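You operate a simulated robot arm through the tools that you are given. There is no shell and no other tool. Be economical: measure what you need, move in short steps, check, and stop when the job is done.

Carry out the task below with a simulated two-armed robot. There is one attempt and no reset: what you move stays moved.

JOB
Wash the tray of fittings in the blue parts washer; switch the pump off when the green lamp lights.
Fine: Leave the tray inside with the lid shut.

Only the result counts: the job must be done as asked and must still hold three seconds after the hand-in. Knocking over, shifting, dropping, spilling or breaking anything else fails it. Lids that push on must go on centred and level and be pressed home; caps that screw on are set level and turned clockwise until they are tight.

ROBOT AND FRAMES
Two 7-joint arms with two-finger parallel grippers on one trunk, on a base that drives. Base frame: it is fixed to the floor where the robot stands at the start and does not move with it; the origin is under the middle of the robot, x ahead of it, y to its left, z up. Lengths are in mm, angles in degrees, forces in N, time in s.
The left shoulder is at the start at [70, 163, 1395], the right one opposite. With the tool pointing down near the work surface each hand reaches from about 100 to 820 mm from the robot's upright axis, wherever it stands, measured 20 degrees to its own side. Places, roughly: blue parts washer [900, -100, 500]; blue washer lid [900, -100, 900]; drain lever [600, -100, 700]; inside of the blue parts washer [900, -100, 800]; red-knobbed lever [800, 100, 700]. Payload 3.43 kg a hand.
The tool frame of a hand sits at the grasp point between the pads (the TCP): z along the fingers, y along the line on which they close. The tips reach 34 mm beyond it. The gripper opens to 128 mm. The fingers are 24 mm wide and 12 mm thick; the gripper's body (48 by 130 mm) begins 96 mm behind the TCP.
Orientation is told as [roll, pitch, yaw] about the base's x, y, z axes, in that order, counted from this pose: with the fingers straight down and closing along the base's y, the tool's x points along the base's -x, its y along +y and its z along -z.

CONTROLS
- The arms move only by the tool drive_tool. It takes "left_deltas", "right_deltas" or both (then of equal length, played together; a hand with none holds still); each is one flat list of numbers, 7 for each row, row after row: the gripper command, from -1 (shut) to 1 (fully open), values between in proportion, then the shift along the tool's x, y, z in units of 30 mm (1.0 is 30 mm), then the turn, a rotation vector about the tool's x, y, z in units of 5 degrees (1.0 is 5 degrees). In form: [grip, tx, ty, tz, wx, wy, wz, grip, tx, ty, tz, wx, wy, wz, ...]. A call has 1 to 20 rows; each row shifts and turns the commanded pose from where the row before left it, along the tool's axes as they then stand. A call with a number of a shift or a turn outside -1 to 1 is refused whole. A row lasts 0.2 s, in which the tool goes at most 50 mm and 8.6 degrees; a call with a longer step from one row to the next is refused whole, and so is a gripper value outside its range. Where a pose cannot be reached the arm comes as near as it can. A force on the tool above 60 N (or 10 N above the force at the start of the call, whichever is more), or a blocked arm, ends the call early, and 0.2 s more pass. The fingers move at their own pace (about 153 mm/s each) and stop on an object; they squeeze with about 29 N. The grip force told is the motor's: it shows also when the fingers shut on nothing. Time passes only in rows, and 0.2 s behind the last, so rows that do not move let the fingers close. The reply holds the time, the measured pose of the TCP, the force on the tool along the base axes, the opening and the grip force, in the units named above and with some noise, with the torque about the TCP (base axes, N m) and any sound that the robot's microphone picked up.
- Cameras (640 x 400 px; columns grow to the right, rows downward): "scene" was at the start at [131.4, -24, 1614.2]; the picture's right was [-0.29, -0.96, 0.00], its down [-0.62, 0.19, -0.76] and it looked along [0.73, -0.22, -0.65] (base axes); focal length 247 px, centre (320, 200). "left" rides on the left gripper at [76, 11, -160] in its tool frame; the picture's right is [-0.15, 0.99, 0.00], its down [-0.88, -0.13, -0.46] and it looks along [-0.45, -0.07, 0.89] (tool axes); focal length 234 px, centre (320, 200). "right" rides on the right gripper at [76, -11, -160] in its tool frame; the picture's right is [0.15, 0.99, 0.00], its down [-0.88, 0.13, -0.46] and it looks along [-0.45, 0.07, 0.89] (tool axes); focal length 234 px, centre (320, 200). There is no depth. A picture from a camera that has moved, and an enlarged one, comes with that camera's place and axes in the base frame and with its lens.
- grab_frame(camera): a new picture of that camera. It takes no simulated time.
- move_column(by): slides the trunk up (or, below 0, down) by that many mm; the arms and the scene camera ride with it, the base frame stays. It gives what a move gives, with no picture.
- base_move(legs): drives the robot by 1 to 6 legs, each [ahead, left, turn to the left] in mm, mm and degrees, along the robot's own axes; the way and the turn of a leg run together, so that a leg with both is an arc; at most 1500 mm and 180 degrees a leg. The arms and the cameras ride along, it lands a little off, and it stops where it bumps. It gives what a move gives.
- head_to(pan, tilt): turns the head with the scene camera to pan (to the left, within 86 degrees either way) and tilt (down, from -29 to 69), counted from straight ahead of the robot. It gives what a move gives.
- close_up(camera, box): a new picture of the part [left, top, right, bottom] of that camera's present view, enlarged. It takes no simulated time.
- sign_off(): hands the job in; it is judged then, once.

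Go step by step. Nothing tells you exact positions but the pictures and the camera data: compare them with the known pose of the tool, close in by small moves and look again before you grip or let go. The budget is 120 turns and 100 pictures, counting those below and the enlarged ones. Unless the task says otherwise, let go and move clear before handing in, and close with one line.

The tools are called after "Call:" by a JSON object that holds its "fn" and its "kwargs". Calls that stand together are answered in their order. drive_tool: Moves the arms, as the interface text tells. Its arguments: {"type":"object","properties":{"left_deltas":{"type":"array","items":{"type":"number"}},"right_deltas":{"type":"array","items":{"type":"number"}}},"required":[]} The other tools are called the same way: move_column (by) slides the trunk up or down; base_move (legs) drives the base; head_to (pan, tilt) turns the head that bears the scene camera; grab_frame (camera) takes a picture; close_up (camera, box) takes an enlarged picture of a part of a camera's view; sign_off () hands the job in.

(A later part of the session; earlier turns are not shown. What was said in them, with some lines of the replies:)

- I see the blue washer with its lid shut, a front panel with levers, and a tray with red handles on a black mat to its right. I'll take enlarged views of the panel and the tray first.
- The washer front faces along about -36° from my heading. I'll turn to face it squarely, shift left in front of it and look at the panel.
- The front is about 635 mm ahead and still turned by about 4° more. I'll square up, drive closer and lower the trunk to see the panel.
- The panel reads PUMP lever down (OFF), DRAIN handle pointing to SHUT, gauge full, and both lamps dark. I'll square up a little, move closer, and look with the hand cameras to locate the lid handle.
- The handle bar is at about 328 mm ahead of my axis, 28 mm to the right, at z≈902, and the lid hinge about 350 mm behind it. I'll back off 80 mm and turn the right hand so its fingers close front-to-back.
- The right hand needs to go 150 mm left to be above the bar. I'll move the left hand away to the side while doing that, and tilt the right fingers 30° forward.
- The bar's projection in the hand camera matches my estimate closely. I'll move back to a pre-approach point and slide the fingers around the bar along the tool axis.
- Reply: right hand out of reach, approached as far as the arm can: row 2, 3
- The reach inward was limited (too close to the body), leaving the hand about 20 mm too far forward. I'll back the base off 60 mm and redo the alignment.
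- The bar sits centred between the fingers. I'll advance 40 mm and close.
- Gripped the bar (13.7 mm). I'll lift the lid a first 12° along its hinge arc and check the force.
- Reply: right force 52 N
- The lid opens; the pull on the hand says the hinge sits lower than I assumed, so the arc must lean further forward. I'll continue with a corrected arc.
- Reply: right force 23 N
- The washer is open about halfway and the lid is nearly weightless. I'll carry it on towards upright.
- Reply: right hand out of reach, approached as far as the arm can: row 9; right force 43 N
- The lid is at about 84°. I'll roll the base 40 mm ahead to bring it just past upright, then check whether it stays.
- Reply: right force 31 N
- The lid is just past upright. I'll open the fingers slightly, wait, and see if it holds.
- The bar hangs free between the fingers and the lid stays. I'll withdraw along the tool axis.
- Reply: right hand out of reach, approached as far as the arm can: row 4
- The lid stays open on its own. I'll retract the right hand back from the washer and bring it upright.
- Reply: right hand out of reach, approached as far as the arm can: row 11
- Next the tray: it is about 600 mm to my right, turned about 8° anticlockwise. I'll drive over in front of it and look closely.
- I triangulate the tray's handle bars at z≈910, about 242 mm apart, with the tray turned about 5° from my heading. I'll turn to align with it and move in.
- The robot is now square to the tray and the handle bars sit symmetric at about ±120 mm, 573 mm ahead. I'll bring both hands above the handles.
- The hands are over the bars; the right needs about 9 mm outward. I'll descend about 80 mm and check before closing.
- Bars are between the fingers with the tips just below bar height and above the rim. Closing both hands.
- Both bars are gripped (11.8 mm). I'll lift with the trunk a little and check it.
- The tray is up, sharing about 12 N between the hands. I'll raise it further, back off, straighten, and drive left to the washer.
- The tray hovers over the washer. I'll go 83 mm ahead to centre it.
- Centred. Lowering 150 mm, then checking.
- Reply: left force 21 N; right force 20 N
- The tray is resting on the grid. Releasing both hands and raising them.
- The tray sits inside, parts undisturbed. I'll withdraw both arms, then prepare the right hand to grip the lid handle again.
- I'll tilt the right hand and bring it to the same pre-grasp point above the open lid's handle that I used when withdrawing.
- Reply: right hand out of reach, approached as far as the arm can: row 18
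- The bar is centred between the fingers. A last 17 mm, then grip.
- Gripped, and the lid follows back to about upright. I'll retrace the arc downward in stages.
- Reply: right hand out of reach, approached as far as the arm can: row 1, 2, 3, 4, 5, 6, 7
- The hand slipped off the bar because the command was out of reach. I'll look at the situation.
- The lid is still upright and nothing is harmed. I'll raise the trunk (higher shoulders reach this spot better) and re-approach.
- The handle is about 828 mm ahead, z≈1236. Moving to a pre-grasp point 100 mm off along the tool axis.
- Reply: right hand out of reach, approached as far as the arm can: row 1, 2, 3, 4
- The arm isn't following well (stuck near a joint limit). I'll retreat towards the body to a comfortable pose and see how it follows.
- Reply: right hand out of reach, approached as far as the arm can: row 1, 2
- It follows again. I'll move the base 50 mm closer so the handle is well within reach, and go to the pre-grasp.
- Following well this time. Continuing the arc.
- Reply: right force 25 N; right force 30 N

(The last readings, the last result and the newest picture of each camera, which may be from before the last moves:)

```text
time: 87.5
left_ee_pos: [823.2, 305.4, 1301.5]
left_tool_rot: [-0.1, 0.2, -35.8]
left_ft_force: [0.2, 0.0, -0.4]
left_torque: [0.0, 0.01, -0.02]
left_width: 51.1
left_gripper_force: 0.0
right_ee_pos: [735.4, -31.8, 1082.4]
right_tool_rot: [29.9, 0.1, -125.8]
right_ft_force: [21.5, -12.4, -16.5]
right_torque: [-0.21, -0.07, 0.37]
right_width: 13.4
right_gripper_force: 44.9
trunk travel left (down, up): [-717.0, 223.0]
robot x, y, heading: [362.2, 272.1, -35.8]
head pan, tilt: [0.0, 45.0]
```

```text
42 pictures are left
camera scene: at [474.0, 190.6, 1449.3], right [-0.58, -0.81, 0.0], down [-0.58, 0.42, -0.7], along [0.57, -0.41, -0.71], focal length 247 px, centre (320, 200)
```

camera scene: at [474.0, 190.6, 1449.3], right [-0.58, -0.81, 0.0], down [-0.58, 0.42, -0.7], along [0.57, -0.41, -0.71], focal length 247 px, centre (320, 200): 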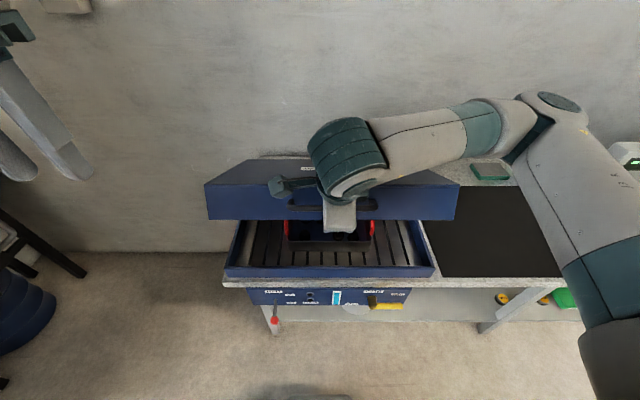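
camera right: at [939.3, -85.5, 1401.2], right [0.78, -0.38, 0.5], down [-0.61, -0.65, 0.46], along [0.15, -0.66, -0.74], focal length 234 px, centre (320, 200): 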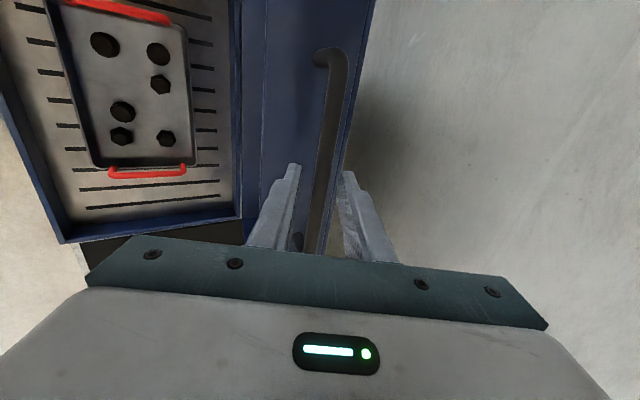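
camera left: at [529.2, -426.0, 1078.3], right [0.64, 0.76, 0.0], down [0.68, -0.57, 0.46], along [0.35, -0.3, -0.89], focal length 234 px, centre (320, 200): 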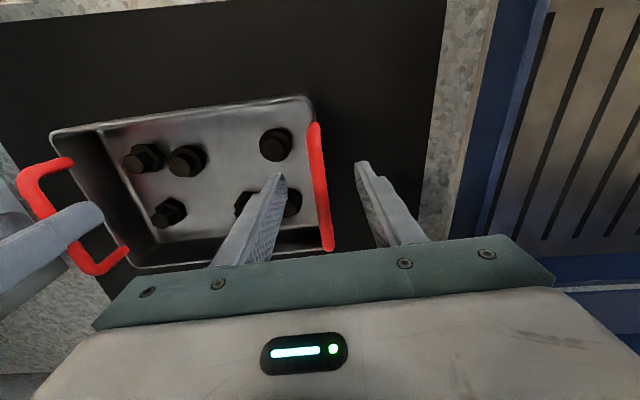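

Call:
{"fn": "drive_tool", "kwargs": {"right_deltas": [-1, 0, -0.7, 0.42, 0, 0, 0, -1, 0, -0.68, 0.46, 0, 0, 0, -1, 0, -0.689, 0.499, 0, 0, 0, -1, 0, -0.651, 0.548, 0, 0, 0]}}

```text
time: 88.5
left_ee_pos: [819.6, 306.1, 1302.7]
left_tool_rot: [0.0, 0.1, -35.9]
left_ft_force: [-0.3, -1.1, 0.4]
left_torque: [-0.01, 0.0, 0.0]
left_width: 51.2
left_gripper_force: 0.1
right_ee_pos: [698.3, -7.3, 993.0]
right_tool_rot: [30.1, 0.1, -125.8]
right_ft_force: [4.4, -15.2, -3.4]
right_torque: [-0.03, -0.09, 0.55]
right_width: 13.5
right_gripper_force: 45.2
trunk travel left (down, up): [-717.0, 223.0]
robot x, y, heading: [360.3, 270.8, -35.6]
head pan, tilt: [0.0, 45.0]
```

Call:
{"fn": "drive_tool", "kwargs": {"right_deltas": [-1, 0, -0.64, 0.573, 0, 0, 0, -1, 0, -0.59, 0.622, 0, 0, 0, -1, 0, -0.5, 0.6, 0, 0, 0, -1, 0, 0, 0, 0, 0, 0]}}

Call:
{"fn": "close_up", "kwargs": {"camera": "scene", "box": [190, 150, 470, 320]}}

```text
time: 89.5
left_ee_pos: [819.6, 306.8, 1302.8]
left_tool_rot: [-0.1, 0.0, -35.8]
left_ft_force: [0.1, 0.6, 0.3]
left_torque: [0.0, 0.02, 0.01]
left_width: 51.2
left_gripper_force: 0.0
right_ee_pos: [684.7, 3.9, 921.9]
right_tool_rot: [30.0, 0.1, -125.7]
right_ft_force: [6.2, -18.3, -4.2]
right_torque: [-0.96, 0.34, -0.01]
right_width: 13.3
right_gripper_force: 45.1
trunk travel left (down, up): [-717.0, 223.0]
robot x, y, heading: [362.3, 267.9, -36.1]
head pan, tilt: [0.0, 45.0]
```

```text
2.29 times, centred on (330, 235) of scene
camera zoom: at [469.7, 191.0, 1449.6], right [-0.58, -0.81, 0.0], down [-0.57, 0.42, -0.71], along [0.57, -0.41, -0.71], focal length 564 px, centre (297, 120)
```

zoom: 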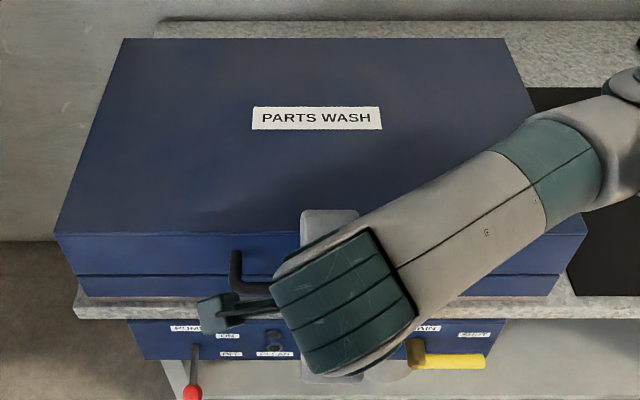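

The lid is practically down. I'll press it slightly until I feel the seat.

Call:
{"fn": "drive_tool", "kwargs": {"right_deltas": [-1, 0, -0.13, 0.22, 0, 0, 0, -1, 0, 0, 0, 0, 0, 0]}}

```text
time: 90.1
left_ee_pos: [818.4, 307.4, 1304.0]
left_tool_rot: [0.0, -0.1, -35.8]
left_ft_force: [-0.7, -0.7, -0.1]
left_torque: [-0.01, 0.01, 0.01]
left_width: 51.4
left_gripper_force: 0.0
right_ee_pos: [684.8, 4.8, 918.2]
right_tool_rot: [30.4, 0.3, -125.8]
right_ft_force: [4.5, -18.3, 27.1]
right_torque: [-0.56, 0.05, 0.42]
right_width: 13.7
right_gripper_force: 44.7
trunk travel left (down, up): [-717.0, 223.0]
robot x, y, heading: [361.4, 273.5, -36.0]
head pan, tilt: [0.0, 45.0]
```

The lid is seated. I'll open the fingers, withdraw, and back the base off to look at the pump lever from lower down.

Call:
{"fn": "drive_tool", "kwargs": {"right_deltas": [-0.5, 0, 0, 0, 0, 0, 0, -0.5, 0, 0, 0, 0, 0, 0, -0.5, 0, 0, -0.5, 0, 0, 0, -0.5, 0, 0, -0.8, 0, 0, 0]}}

Call:
{"fn": "grab_frame", "kwargs": {"camera": "right"}}

```text
time: 91.1
left_ee_pos: [819.1, 309.8, 1303.7]
left_tool_rot: [-0.1, -0.1, -35.9]
left_ft_force: [-0.2, -0.3, -0.3]
left_torque: [-0.01, -0.01, 0.01]
left_width: 51.4
left_gripper_force: 0.1
right_ee_pos: [671.3, 17.6, 949.3]
right_tool_rot: [29.9, -0.2, -125.8]
right_ft_force: [0.2, -0.2, 0.2]
right_torque: [-0.01, 0.05, 0.0]
right_width: 32.1
right_gripper_force: 0.0
right hand out of reach, approached as far as the arm can: row 4
trunk travel left (down, up): [-717.0, 223.0]
robot x, y, heading: [364.1, 271.8, -36.0]
head pan, tilt: [0.0, 45.0]
```

```text
40 pictures are left
camera right: at [642.3, 132.0, 1081.6], right [0.78, -0.38, 0.49], down [-0.61, -0.65, 0.46], along [0.14, -0.66, -0.74], focal length 234 px, centre (320, 200)
```

right: 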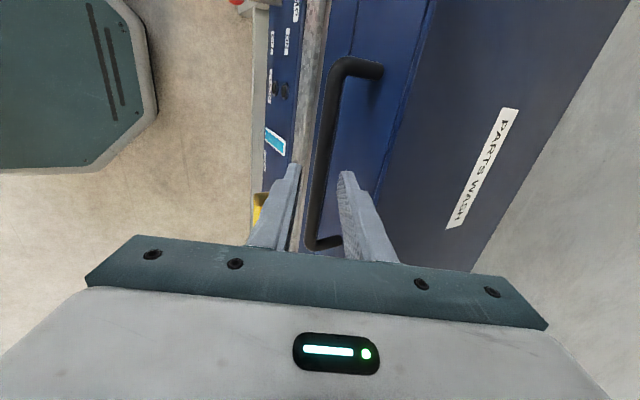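

Call:
{"fn": "move_column", "kwargs": {"by": 80}}

Call:
{"fn": "base_move", "kwargs": {"legs": [[-260, 0, 0]]}}

Call:
{"fn": "move_column", "kwargs": {"by": -480}}

Call:
{"fn": "head_to", "kwargs": {"pan": 10, "tilt": 25}}

Call:
{"fn": "grab_frame", "kwargs": {"camera": "scene"}}

```text
time: 92.3
left_ee_pos: [818.5, 308.6, 1383.4]
left_tool_rot: [-0.1, -0.1, -35.8]
left_ft_force: [-0.1, 0.4, -0.3]
left_torque: [0.0, 0.01, 0.02]
left_width: 51.3
left_gripper_force: 0.0
right_ee_pos: [671.1, 16.0, 1028.6]
right_tool_rot: [30.0, 0.1, -125.8]
right_ft_force: [0.2, 0.2, -0.3]
right_torque: [-0.03, -0.02, -0.02]
right_width: 32.2
right_gripper_force: 0.2
trunk travel left (down, up): [-797.0, 143.0]
robot x, y, heading: [361.4, 267.2, -35.6]
head pan, tilt: [0.0, 45.0]
```

```text
time: 94.2
left_ee_pos: [607.6, 463.4, 1382.8]
left_tool_rot: [0.0, 0.0, -35.5]
left_ft_force: [-0.1, 0.2, -0.2]
left_torque: [-0.04, -0.01, 0.0]
left_width: 51.4
left_gripper_force: 0.1
right_ee_pos: [460.8, 169.7, 1028.1]
right_tool_rot: [30.0, 0.0, -125.5]
right_ft_force: [0.5, -0.2, 0.2]
right_torque: [0.01, -0.01, 0.04]
right_width: 32.3
right_gripper_force: 0.0
trunk travel left (down, up): [-797.0, 143.0]
robot x, y, heading: [148.0, 422.6, -35.7]
head pan, tilt: [0.0, 45.0]
```

```text
refused: -480 is not a number from -400 to 400
```

```text
time: 95.0
left_ee_pos: [604.2, 463.0, 1383.3]
left_tool_rot: [-0.1, -0.1, -35.7]
left_ft_force: [-1.3, -0.2, 0.2]
left_torque: [0.01, -0.04, -0.01]
left_width: 51.1
left_gripper_force: 0.0
right_ee_pos: [458.1, 170.7, 1029.7]
right_tool_rot: [30.1, 0.0, -125.4]
right_ft_force: [1.1, -0.3, 0.4]
right_torque: [-0.02, 0.02, 0.0]
right_width: 31.9
right_gripper_force: 0.0
trunk travel left (down, up): [-797.0, 143.0]
robot x, y, heading: [149.1, 427.8, -35.8]
head pan, tilt: [10.0, 25.0]
```

```text
39 pictures are left
camera scene: at [272.7, 354.7, 1560.5], right [-0.43, -0.9, 0.0], down [-0.38, 0.18, -0.91], along [0.82, -0.39, -0.42], focal length 247 px, centre (320, 200)
```

scene: 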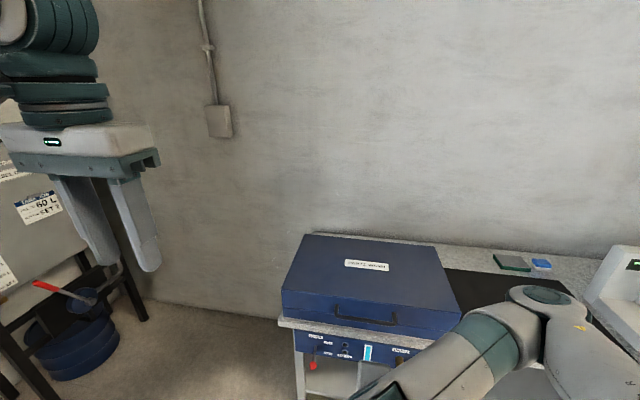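

Call:
{"fn": "move_column", "kwargs": {"by": -400}}

Call:
{"fn": "grab_frame", "kwargs": {"camera": "scene"}}

Call:
{"fn": "close_up", "kwargs": {"camera": "scene", "box": [260, 200, 420, 300]}}

```text
time: 98.8
left_ee_pos: [605.2, 464.1, 983.4]
left_tool_rot: [-0.1, -0.1, -35.6]
left_ft_force: [0.5, -0.2, 0.7]
left_torque: [0.01, -0.03, 0.03]
left_width: 50.9
left_gripper_force: 0.0
right_ee_pos: [458.8, 172.2, 629.2]
right_tool_rot: [30.1, 0.0, -125.4]
right_ft_force: [0.9, 0.2, -0.1]
right_torque: [-0.04, -0.03, -0.02]
right_width: 32.0
right_gripper_force: 0.1
trunk travel left (down, up): [-397.0, 543.0]
robot x, y, heading: [149.3, 422.1, -35.6]
head pan, tilt: [10.0, 25.0]
```

```text
38 pictures are left
camera scene: at [273.0, 354.5, 1160.5], right [-0.43, -0.9, 0.0], down [-0.38, 0.18, -0.91], along [0.82, -0.39, -0.42], focal length 247 px, centre (320, 200)
```

scene: 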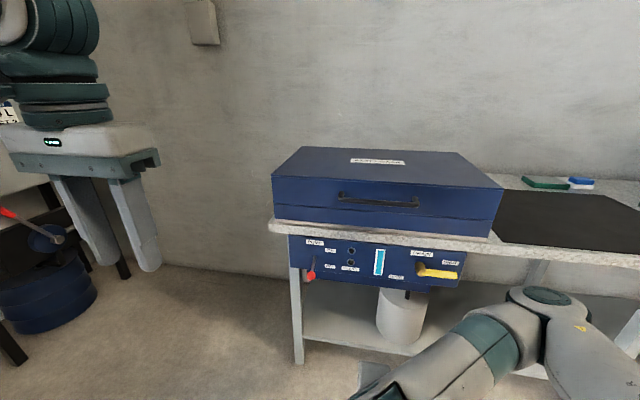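

```text
4.00 times, centred on (340, 250) of scene
camera zoom: at [273.0, 354.5, 1160.5], right [-0.43, -0.9, 0.0], down [-0.38, 0.18, -0.91], along [0.82, -0.39, -0.42], focal length 988 px, centre (240, 0)
```

zoom: 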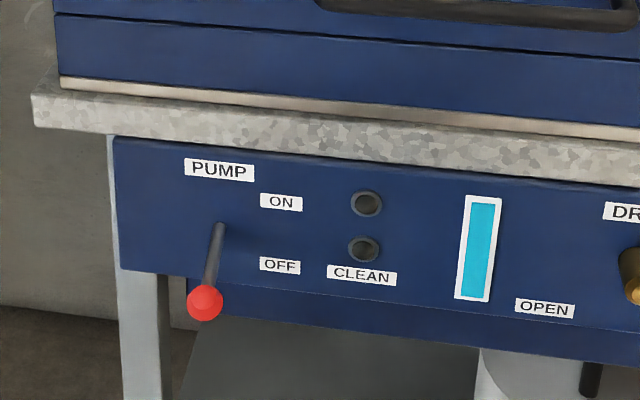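

The panel is clear: pump lever down at OFF, its knob about at [F≈535, z≈680], lever pivot z≈714, so ON is up. I'll tilt the left hand to point forward, to grip the knob.

Call:
{"fn": "drive_tool", "kwargs": {"left_deltas": [-0.1, 0, 0, 0, 0, -1, 0, -0.1, 0, 0, 0, 0, -1, 0, -0.1, 0, 0, 0, 0, -1, 0, -0.1, 0, 0, 0, 0, -1, 0, -0.1, 0, 0, 0, 0, -1, 0, -0.1, 0, 0, 0, 0, -1, 0, -0.1, 0, 0, 0, 0, -1, 0, -0.1, 0, 0, 0, 0, -1, 0, -0.1, 0, 0, 0, 0, -1, 0, -0.1, 0, 0, 0, 0, -1, 0, -0.1, 0, 0, 0, 0, -1, 0, -0.1, 0, 0, 0, 0, -1, 0]}}

```text
time: 101.4
left_ee_pos: [655.2, 458.4, 1074.6]
left_tool_rot: [-0.2, -60.0, -35.4]
left_ft_force: [0.1, 0.1, 0.2]
left_torque: [-0.04, 0.02, -0.02]
left_width: 57.9
left_gripper_force: 0.0
left hand out of reach, approached as far as the arm can: row 7, 8, 9, 10, 11, 12
right_ee_pos: [459.4, 170.4, 629.0]
right_tool_rot: [30.0, 0.0, -125.5]
right_ft_force: [0.1, 0.4, -0.2]
right_torque: [0.01, -0.05, -0.01]
right_width: 31.7
right_gripper_force: 0.1
trunk travel left (down, up): [-397.0, 543.0]
robot x, y, heading: [151.3, 423.0, -35.5]
head pan, tilt: [10.0, 25.0]
```

Call:
{"fn": "drive_tool", "kwargs": {"left_deltas": [-0.1, 0.289, -0.456, 0.905, 0, 0, 0, -0.1, 0.289, -0.456, 0.905, 0, 0, 0, -0.1, 0.289, -0.456, 0.905, 0, 0, 0, -0.1, 0.289, -0.456, 0.905, 0, 0, 0, -0.1, 0.289, -0.456, 0.905, 0, 0, 0, -0.1, 0.289, -0.456, 0.905, 0, 0, 0, -0.1, 0.289, -0.456, 0.905, 0, 0, 0, -0.1, 0.289, -0.456, 0.905, 0, 0, 0]}}

```text
time: 103.2
left_ee_pos: [736.2, 273.4, 936.6]
left_tool_rot: [-0.3, -59.9, -35.3]
left_ft_force: [1.0, 0.1, -1.0]
left_torque: [0.02, -0.02, 0.0]
left_width: 57.6
left_gripper_force: 0.0
left hand out of reach, approached as far as the arm can: row 1, 2, 3, 4
right_ee_pos: [460.0, 170.2, 629.1]
right_tool_rot: [30.0, -0.1, -125.4]
right_ft_force: [0.3, -0.5, -0.2]
right_torque: [-0.01, 0.03, 0.01]
right_width: 32.0
right_gripper_force: 0.0
trunk travel left (down, up): [-397.0, 543.0]
robot x, y, heading: [149.6, 426.2, -35.5]
head pan, tilt: [10.0, 25.0]
```

Call:
{"fn": "drive_tool", "kwargs": {"left_deltas": [-0.1, 0.724, -0.35, 0.471, 0, 0, 0, -0.1, 0.724, -0.35, 0.471, 0, 0, 0, -0.1, 0.724, -0.35, 0.471, 0, 0, 0, -0.1, 0.724, -0.35, 0.471, 0, 0, 0, -0.1, 0.724, -0.35, 0.471, 0, 0, 0, -0.1, 0.724, -0.35, 0.471, 0, 0, 0, -0.1, 0.724, -0.35, 0.471, 0, 0, 0, -0.1, 0.724, -0.35, 0.471, 0, 0, 0]}}

Call:
{"fn": "grab_frame", "kwargs": {"camera": "left"}}

Call:
{"fn": "close_up", "kwargs": {"camera": "scene", "box": [220, 180, 420, 310]}}

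```text
time: 105.0
left_ee_pos: [701.7, 192.4, 733.1]
left_tool_rot: [-0.2, -60.1, -35.4]
left_ft_force: [0.6, 0.7, 0.4]
left_torque: [-0.04, 0.02, 0.0]
left_width: 57.6
left_gripper_force: 0.1
left hand out of reach, approached as far as the arm can: row 2, 4
right_ee_pos: [459.9, 170.6, 629.2]
right_tool_rot: [30.0, 0.0, -125.5]
right_ft_force: [-0.8, 0.6, 0.7]
right_torque: [-0.02, 0.01, -0.04]
right_width: 31.9
right_gripper_force: 0.2
trunk travel left (down, up): [-397.0, 543.0]
robot x, y, heading: [147.0, 422.4, -35.4]
head pan, tilt: [10.0, 25.0]
```

```text
36 pictures are left
camera left: at [564.1, 303.5, 748.0], right [0.63, 0.76, 0.13], down [-0.04, -0.13, 0.99], along [0.77, -0.63, -0.05], focal length 234 px, centre (320, 200)
```

left: 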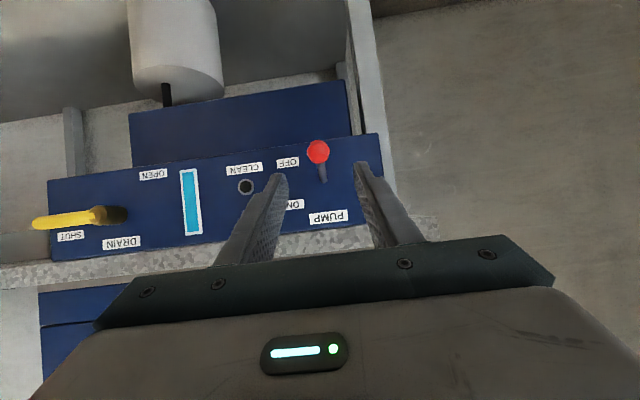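

```text
3.08 times, centred on (320, 245) of scene
camera zoom: at [273.2, 354.3, 1160.5], right [-0.43, -0.9, 0.0], down [-0.38, 0.18, -0.91], along [0.82, -0.39, -0.42], focal length 760 px, centre (320, 62)
```

zoom: 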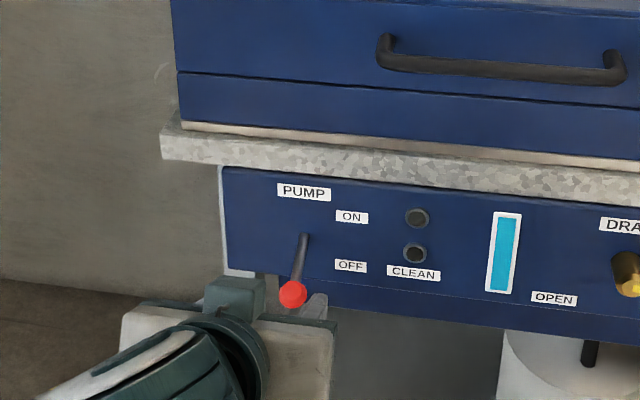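

The knob refines to about [757, 151, 688], 82 mm ahead along the tool axis. Advancing 72 mm.

Call:
{"fn": "drive_tool", "kwargs": {"left_deltas": [-0.1, 0.08, -0.03, 0.8, 0, 0, 0, -0.1, 0.08, -0.03, 0.8, 0, 0, 0, -0.1, 0, 0, 0.8, 0, 0, 0]}}

Call:
{"fn": "grab_frame", "kwargs": {"camera": "left"}}

Call:
{"fn": "close_up", "kwargs": {"camera": "scene", "box": [220, 180, 420, 310]}}

```text
time: 105.8
left_ee_pos: [749.7, 157.3, 691.7]
left_tool_rot: [-0.2, -60.1, -35.4]
left_ft_force: [-0.7, -0.1, -0.3]
left_torque: [0.01, 0.02, -0.01]
left_width: 57.7
left_gripper_force: 0.0
right_ee_pos: [459.5, 170.9, 629.9]
right_tool_rot: [30.0, 0.1, -125.6]
right_ft_force: [-0.7, -0.4, -0.3]
right_torque: [0.01, 0.02, 0.03]
right_width: 31.9
right_gripper_force: 0.1
trunk travel left (down, up): [-397.0, 543.0]
robot x, y, heading: [149.2, 422.2, -35.7]
head pan, tilt: [10.0, 25.0]
```

```text
34 pictures are left
camera left: at [612.3, 267.7, 706.7], right [0.64, 0.76, 0.12], down [-0.04, -0.13, 0.99], along [0.77, -0.63, -0.05], focal length 234 px, centre (320, 200)
```

left: 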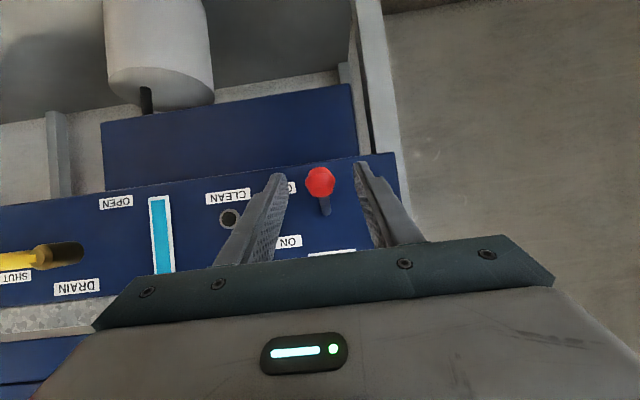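

```text
3.08 times, centred on (320, 245) of scene
camera zoom: at [273.2, 354.3, 1160.4], right [-0.43, -0.9, 0.0], down [-0.38, 0.18, -0.91], along [0.82, -0.39, -0.42], focal length 760 px, centre (320, 62)
```

zoom: 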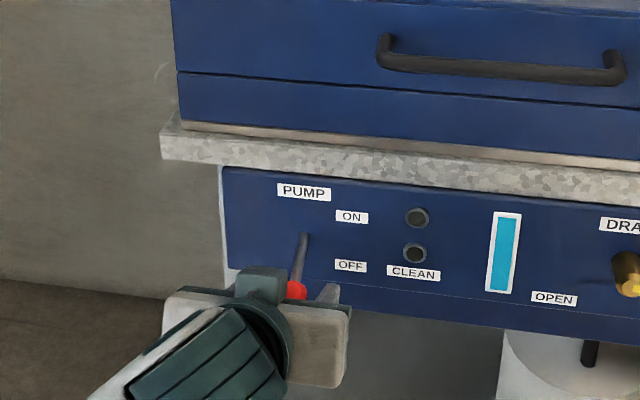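

Knob is between the fingers, about 20 mm ahead of the grasp point. I'll advance 10 mm and grip it.

Call:
{"fn": "drive_tool", "kwargs": {"left_deltas": [-0.1, 0, 0, 0.35, 0, 0, 0, -1, 0, 0, 0, 0, 0, 0, -1, 0, 0, 0, 0, 0, 0]}}

Call:
{"fn": "grab_frame", "kwargs": {"camera": "left"}}

```text
time: 106.6
left_ee_pos: [758.3, 150.1, 684.6]
left_tool_rot: [-0.3, -60.0, -35.4]
left_ft_force: [3.3, 0.6, -0.5]
left_torque: [0.11, 0.04, -0.01]
left_width: 24.8
left_gripper_force: 44.8
right_ee_pos: [459.7, 170.4, 628.5]
right_tool_rot: [30.0, 0.0, -125.5]
right_ft_force: [-0.4, -0.7, -0.4]
right_torque: [-0.02, -0.08, -0.02]
right_width: 32.0
right_gripper_force: 0.0
trunk travel left (down, up): [-397.0, 543.0]
robot x, y, heading: [150.2, 420.6, -35.8]
head pan, tilt: [10.0, 25.0]
```

```text
32 pictures are left
camera left: at [620.6, 261.9, 701.0], right [0.63, 0.76, 0.13], down [-0.04, -0.13, 0.99], along [0.77, -0.63, -0.05], focal length 234 px, centre (320, 200)
```

left: 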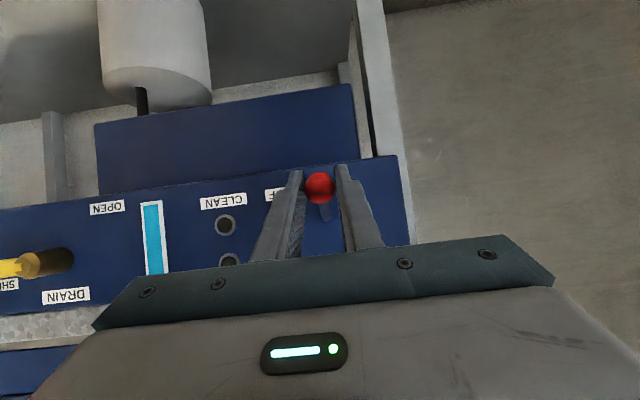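

Knob gripped. Drain is at SHUT and the lid is down, so I'll swing the lever up along its arc to ON.

Call:
{"fn": "drive_tool", "kwargs": {"left_deltas": [-1, -0.303, 0, -0.51, 0, 0, 0, -1, -0.48, 0, -0.404, 0, 0, 0, -1, -0.589, 0, -0.213, 0, 0, 0, -1, -0.592, 0, -0.007, 0, 0, 0]}}

Call:
{"fn": "close_up", "kwargs": {"camera": "scene", "box": [220, 180, 420, 310]}}

```text
time: 107.6
left_ee_pos: [756.5, 148.8, 758.2]
left_tool_rot: [-0.5, -60.5, -35.3]
left_ft_force: [-0.7, -0.4, 2.6]
left_torque: [-0.04, -0.08, 0.0]
left_width: 0.0
left_gripper_force: 33.2
right_ee_pos: [459.1, 171.5, 629.9]
right_tool_rot: [30.1, 0.0, -125.6]
right_ft_force: [-0.4, 0.9, -0.2]
right_torque: [0.01, 0.01, 0.03]
right_width: 32.0
right_gripper_force: 0.1
trunk travel left (down, up): [-397.0, 543.0]
robot x, y, heading: [150.6, 424.0, -35.8]
head pan, tilt: [10.0, 25.0]
```

```text
3.08 times, centred on (320, 245) of scene
camera zoom: at [272.2, 354.1, 1161.0], right [-0.43, -0.9, 0.0], down [-0.38, 0.18, -0.91], along [0.82, -0.39, -0.42], focal length 760 px, centre (320, 62)
```

zoom: 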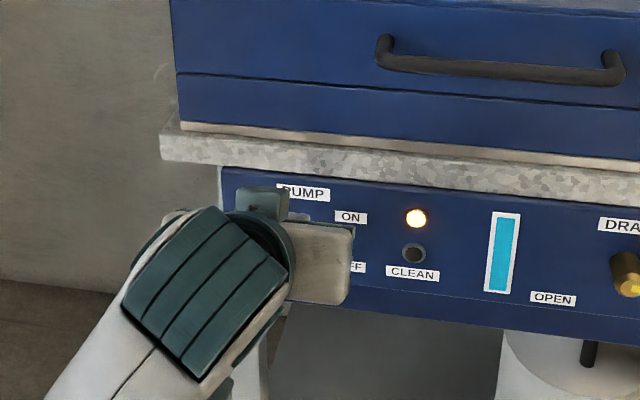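

The pump is on (amber lamp lit); the fingers slipped off the knob at the end. I'll look where the lever is.

Call:
{"fn": "grab_frame", "kwargs": {"camera": "left"}}

```text
30 pictures are left
camera left: at [619.7, 261.0, 771.3], right [0.64, 0.76, 0.12], down [-0.04, -0.12, 0.99], along [0.77, -0.64, -0.05], focal length 234 px, centre (320, 200)
```

left: 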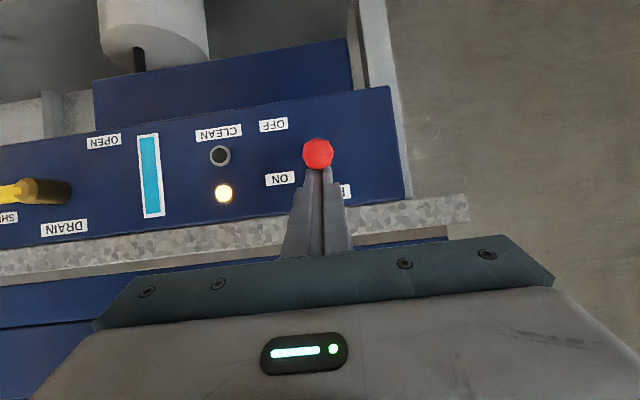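

The fingers rest just above the knob, ready to press it back down. I'll wait in short steps and watch the lamps.

Call:
{"fn": "drive_tool", "kwargs": {"left_deltas": [-1, -0.2, 0, 0, 0, 0, 0, -1, 0, 0, 0, 0, 0, 0, -1, 0, 0, 0, 0, 0, 0, -1, 0, 0, 0, 0, 0, 0, -1, 0, 0, 0, 0, 0, 0, -1, 0, 0, 0, 0, 0, 0]}}

Call:
{"fn": "grab_frame", "kwargs": {"camera": "left"}}

```text
time: 109.0
left_ee_pos: [760.3, 149.7, 758.7]
left_tool_rot: [-0.2, -60.1, -35.3]
left_ft_force: [0.4, -0.5, 1.2]
left_torque: [-0.05, 0.02, 0.01]
left_width: 0.1
left_gripper_force: 32.8
right_ee_pos: [459.3, 171.9, 629.6]
right_tool_rot: [30.1, 0.0, -125.6]
right_ft_force: [-0.5, -0.2, 0.2]
right_torque: [0.01, 0.02, -0.01]
right_width: 31.9
right_gripper_force: 0.0
trunk travel left (down, up): [-397.0, 543.0]
robot x, y, heading: [151.1, 421.5, -35.5]
head pan, tilt: [10.0, 25.0]
```

```text
29 pictures are left
camera left: at [623.1, 260.7, 774.3], right [0.64, 0.76, 0.13], down [-0.04, -0.13, 0.99], along [0.77, -0.63, -0.05], focal length 234 px, centre (320, 200)
```

left: 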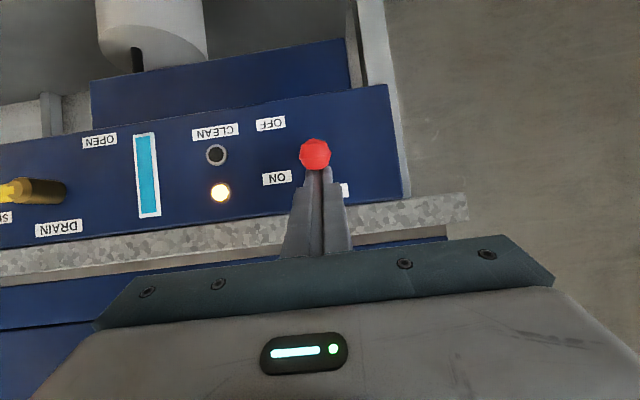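

Call:
{"fn": "drive_tool", "kwargs": {"left_deltas": [-1, 0, 0, 0, 0, 0, 0, -1, 0, 0, 0, 0, 0, 0, -1, 0, 0, 0, 0, 0, 0, -1, 0, 0, 0, 0, 0, 0, -1, 0, 0, 0, 0, 0, 0, -1, 0, 0, 0, 0, 0, 0, -1, 0, 0, 0, 0, 0, 0, -1, 0, 0, 0, 0, 0, 0, -1, 0, 0, 0, 0, 0, 0, -1, 0, 0, 0, 0, 0, 0]}}

Call:
{"fn": "close_up", "kwargs": {"camera": "scene", "box": [280, 220, 420, 310]}}

```text
time: 111.2
left_ee_pos: [760.3, 148.4, 758.6]
left_tool_rot: [-0.3, -60.1, -35.4]
left_ft_force: [0.5, 0.5, 0.8]
left_torque: [0.0, -0.04, 0.01]
left_width: 0.0
left_gripper_force: 32.7
right_ee_pos: [460.8, 170.0, 629.5]
right_tool_rot: [30.1, -0.1, -125.5]
right_ft_force: [-0.4, -0.3, 0.0]
right_torque: [0.03, 0.0, 0.02]
right_width: 32.2
right_gripper_force: 0.1
trunk travel left (down, up): [-397.0, 543.0]
robot x, y, heading: [150.3, 426.4, -35.6]
head pan, tilt: [10.0, 25.0]
```

```text
4.44 times, centred on (350, 265) of scene
camera zoom: at [273.0, 354.4, 1160.5], right [-0.43, -0.9, 0.0], down [-0.38, 0.18, -0.91], along [0.82, -0.39, -0.42], focal length 1098 px, centre (187, -89)
```

zoom: 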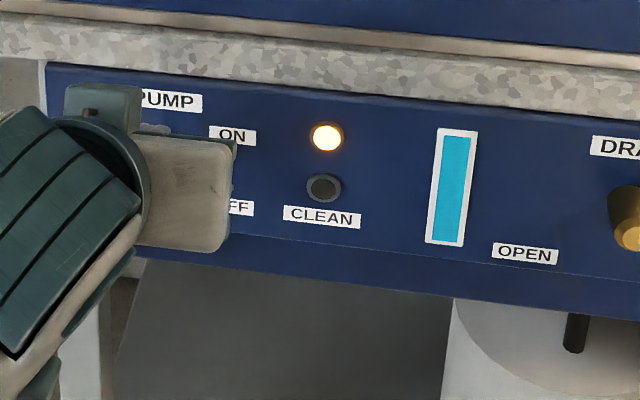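

Amber is on and the CLEAN lamp is still dark. Waiting further.

Call:
{"fn": "drive_tool", "kwargs": {"left_deltas": [-1, 0, 0, 0, 0, 0, 0, -1, 0, 0, 0, 0, 0, 0, -1, 0, 0, 0, 0, 0, 0, -1, 0, 0, 0, 0, 0, 0, -1, 0, 0, 0, 0, 0, 0, -1, 0, 0, 0, 0, 0, 0, -1, 0, 0, 0, 0, 0, 0, -1, 0, 0, 0, 0, 0, 0, -1, 0, 0, 0, 0, 0, 0, -1, 0, 0, 0, 0, 0, 0, -1, 0, 0, 0, 0, 0, 0, -1, 0, 0, 0, 0, 0, 0]}}

Call:
{"fn": "close_up", "kwargs": {"camera": "scene", "box": [280, 220, 420, 310]}}

```text
time: 113.8
left_ee_pos: [759.6, 149.3, 760.0]
left_tool_rot: [-0.2, -60.1, -35.4]
left_ft_force: [0.1, -0.1, 0.4]
left_torque: [-0.02, -0.01, 0.02]
left_width: 0.0
left_gripper_force: 33.1
right_ee_pos: [459.2, 170.1, 628.9]
right_tool_rot: [30.1, 0.0, -125.6]
right_ft_force: [-0.7, 0.1, -0.3]
right_torque: [-0.01, -0.02, 0.02]
right_width: 32.4
right_gripper_force: 0.1
trunk travel left (down, up): [-397.0, 543.0]
robot x, y, heading: [146.1, 419.3, -35.4]
head pan, tilt: [10.0, 25.0]
```

```text
4.44 times, centred on (350, 265) of scene
camera zoom: at [273.0, 354.4, 1160.5], right [-0.43, -0.9, 0.0], down [-0.38, 0.18, -0.91], along [0.82, -0.39, -0.42], focal length 1098 px, centre (187, -89)
```

zoom: 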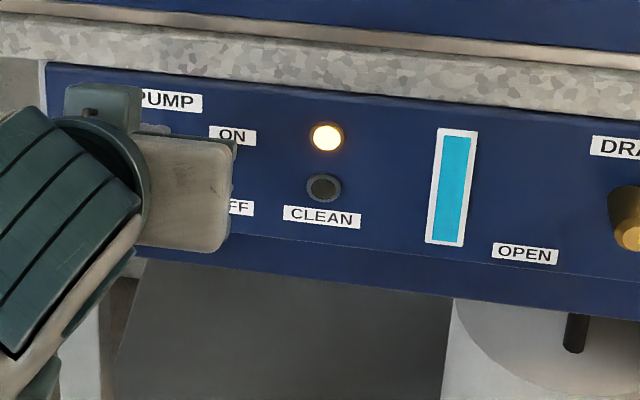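

Call:
{"fn": "drive_tool", "kwargs": {"left_deltas": [-1, 0, 0, 0, 0, 0, 0, -1, 0, 0, 0, 0, 0, 0, -1, 0, 0, 0, 0, 0, 0, -1, 0, 0, 0, 0, 0, 0, -1, 0, 0, 0, 0, 0, 0, -1, 0, 0, 0, 0, 0, 0, -1, 0, 0, 0, 0, 0, 0, -1, 0, 0, 0, 0, 0, 0, -1, 0, 0, 0, 0, 0, 0, -1, 0, 0, 0, 0, 0, 0, -1, 0, 0, 0, 0, 0, 0, -1, 0, 0, 0, 0, 0, 0, -1, 0, 0, 0, 0, 0, 0]}}

Call:
{"fn": "close_up", "kwargs": {"camera": "scene", "box": [280, 220, 420, 310]}}

```text
time: 116.6
left_ee_pos: [760.9, 149.1, 758.6]
left_tool_rot: [-0.2, -60.2, -35.3]
left_ft_force: [0.6, -0.4, 0.6]
left_torque: [-0.04, -0.02, 0.0]
left_width: 0.4
left_gripper_force: 32.6
right_ee_pos: [460.5, 170.6, 628.9]
right_tool_rot: [30.0, 0.0, -125.5]
right_ft_force: [-0.4, 0.1, 0.3]
right_torque: [-0.04, 0.01, -0.02]
right_width: 31.9
right_gripper_force: 0.0
trunk travel left (down, up): [-397.0, 543.0]
robot x, y, heading: [146.7, 422.7, -36.0]
head pan, tilt: [10.0, 25.0]
```

```text
4.44 times, centred on (350, 265) of scene
camera zoom: at [273.0, 354.4, 1160.5], right [-0.43, -0.9, 0.0], down [-0.38, 0.18, -0.91], along [0.82, -0.39, -0.42], focal length 1098 px, centre (187, -89)
```

zoom: 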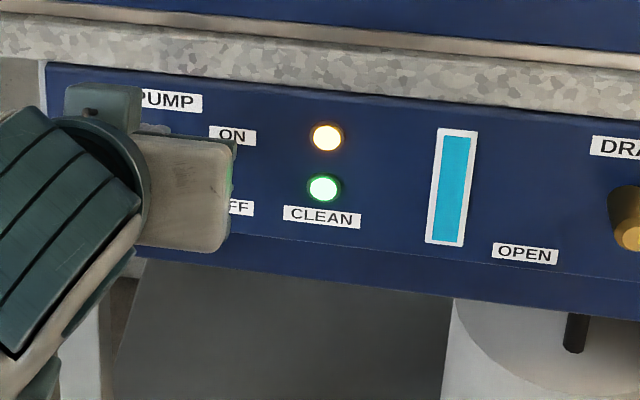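

The green CLEAN lamp is lit. Pressing the lever down to OFF now.

Call:
{"fn": "drive_tool", "kwargs": {"left_deltas": [-1, 0.75, 0, 0.433, 0, 0, 0, -1, 0.75, 0, 0.433, 0, 0, 0]}}

Call:
{"fn": "close_up", "kwargs": {"camera": "scene", "box": [280, 220, 420, 310]}}

Call:
{"fn": "grab_frame", "kwargs": {"camera": "left"}}

```text
time: 117.2
left_ee_pos: [758.8, 150.6, 719.2]
left_tool_rot: [-0.7, -61.5, -34.9]
left_ft_force: [-9.2, 9.1, 48.3]
left_torque: [-0.52, -0.71, 0.16]
left_width: 0.0
left_gripper_force: 32.6
right_ee_pos: [456.4, 171.8, 631.3]
right_tool_rot: [30.4, 0.0, -125.5]
right_ft_force: [0.2, 0.5, -0.3]
right_torque: [0.02, 0.03, 0.03]
right_width: 32.0
right_gripper_force: 0.0
trunk travel left (down, up): [-397.0, 543.0]
robot x, y, heading: [151.2, 422.6, -35.8]
head pan, tilt: [10.0, 25.0]
```

```text
4.44 times, centred on (350, 265) of scene
camera zoom: at [267.6, 357.2, 1162.5], right [-0.43, -0.9, 0.0], down [-0.38, 0.18, -0.91], along [0.82, -0.39, -0.42], focal length 1098 px, centre (187, -89)
```

zoom: 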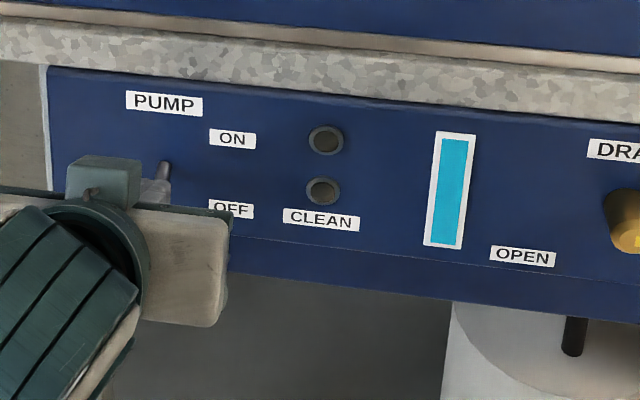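

```text
24 pictures are left
camera left: at [621.7, 262.1, 730.6], right [0.63, 0.76, 0.12], down [-0.06, -0.11, 0.99], along [0.77, -0.63, -0.03], focal length 234 px, centre (320, 200)
```

left: 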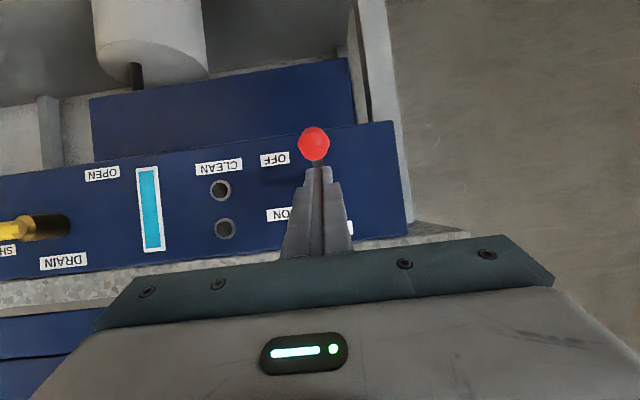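

Both lamps are out: the pump is off. I'll lift off the knob and withdraw, then check everything.

Call:
{"fn": "drive_tool", "kwargs": {"left_deltas": [-1, -0.7, 0, -0.4, 0, 0, 0, -1, -0.3, 0, -0.6, 0, 0, 0, -1, 0, 0, -1, 0, 0, 0, -1, 0, 0, -1, 0, 0, 0, -1, 0, 0, -1, 0, 0, 0]}}

Call:
{"fn": "base_move", "kwargs": {"legs": [[-150, 0, 0]]}}

Call:
{"fn": "grab_frame", "kwargs": {"camera": "scene"}}

Call:
{"fn": "close_up", "kwargs": {"camera": "scene", "box": [270, 120, 490, 280]}}

```text
time: 118.4
left_ee_pos: [698.3, 212.8, 791.5]
left_tool_rot: [4.7, -60.2, -38.3]
left_ft_force: [-0.9, 0.5, 0.2]
left_torque: [-0.02, -0.04, 0.02]
left_width: 0.1
left_gripper_force: 33.1
right_ee_pos: [457.9, 169.9, 628.4]
right_tool_rot: [30.1, 0.0, -125.5]
right_ft_force: [-1.1, -0.4, -0.4]
right_torque: [-0.01, 0.0, 0.06]
right_width: 32.0
right_gripper_force: 0.0
trunk travel left (down, up): [-397.0, 543.0]
robot x, y, heading: [150.8, 425.0, -35.5]
head pan, tilt: [10.0, 25.0]
```

```text
time: 119.8
left_ee_pos: [576.1, 298.8, 793.7]
left_tool_rot: [4.5, -60.4, -38.1]
left_ft_force: [-0.8, -0.9, -0.1]
left_torque: [-0.01, -0.02, 0.01]
left_width: 0.0
left_gripper_force: 32.5
right_ee_pos: [337.5, 257.9, 627.7]
right_tool_rot: [30.2, 0.0, -125.6]
right_ft_force: [-0.1, 0.2, 0.9]
right_torque: [0.02, -0.02, -0.02]
right_width: 31.7
right_gripper_force: 0.0
trunk travel left (down, up): [-397.0, 543.0]
robot x, y, heading: [27.1, 509.5, -35.4]
head pan, tilt: [10.0, 25.0]
```

```text
23 pictures are left
camera scene: at [150.3, 442.0, 1160.6], right [-0.43, -0.9, 0.0], down [-0.38, 0.18, -0.91], along [0.82, -0.39, -0.42], focal length 247 px, centre (320, 200)
```

scene: 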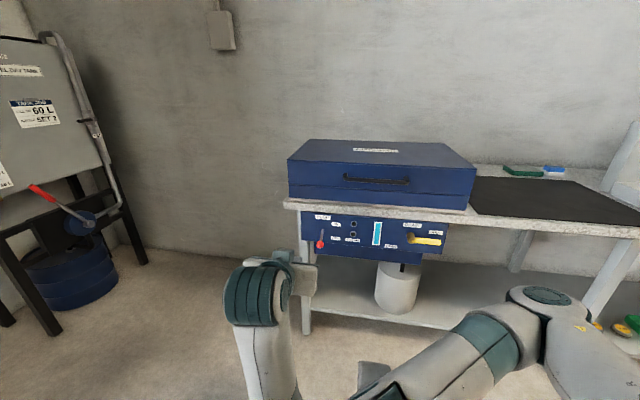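

```text
2.50 times, centred on (380, 200) of scene
camera zoom: at [150.3, 442.0, 1160.6], right [-0.43, -0.9, 0.0], down [-0.38, 0.18, -0.91], along [0.82, -0.39, -0.42], focal length 617 px, centre (170, 200)
```

zoom: 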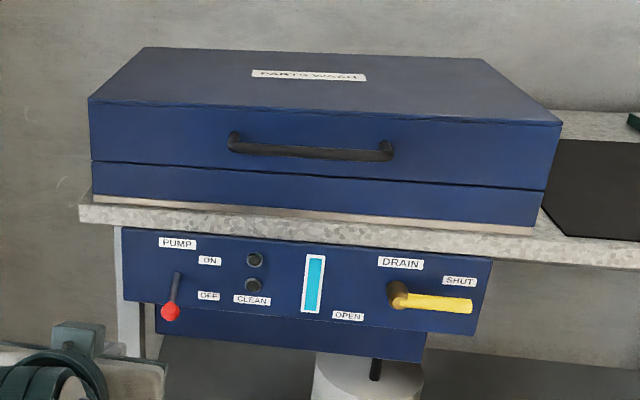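

The lid is shut with the tray inside, the pump lever is back at OFF, both lamps are dark, and the drain is still at SHUT. Both arms are clear, so I'm handing in.

Call:
{"fn": "sign_off", "kwargs": {}}

```text
The job is handed in.
```

The tray of fittings went through the wash in the blue washer. I pushed the pump lever back to OFF once the green CLEAN lamp lit, and left the tray inside with the lid shut.
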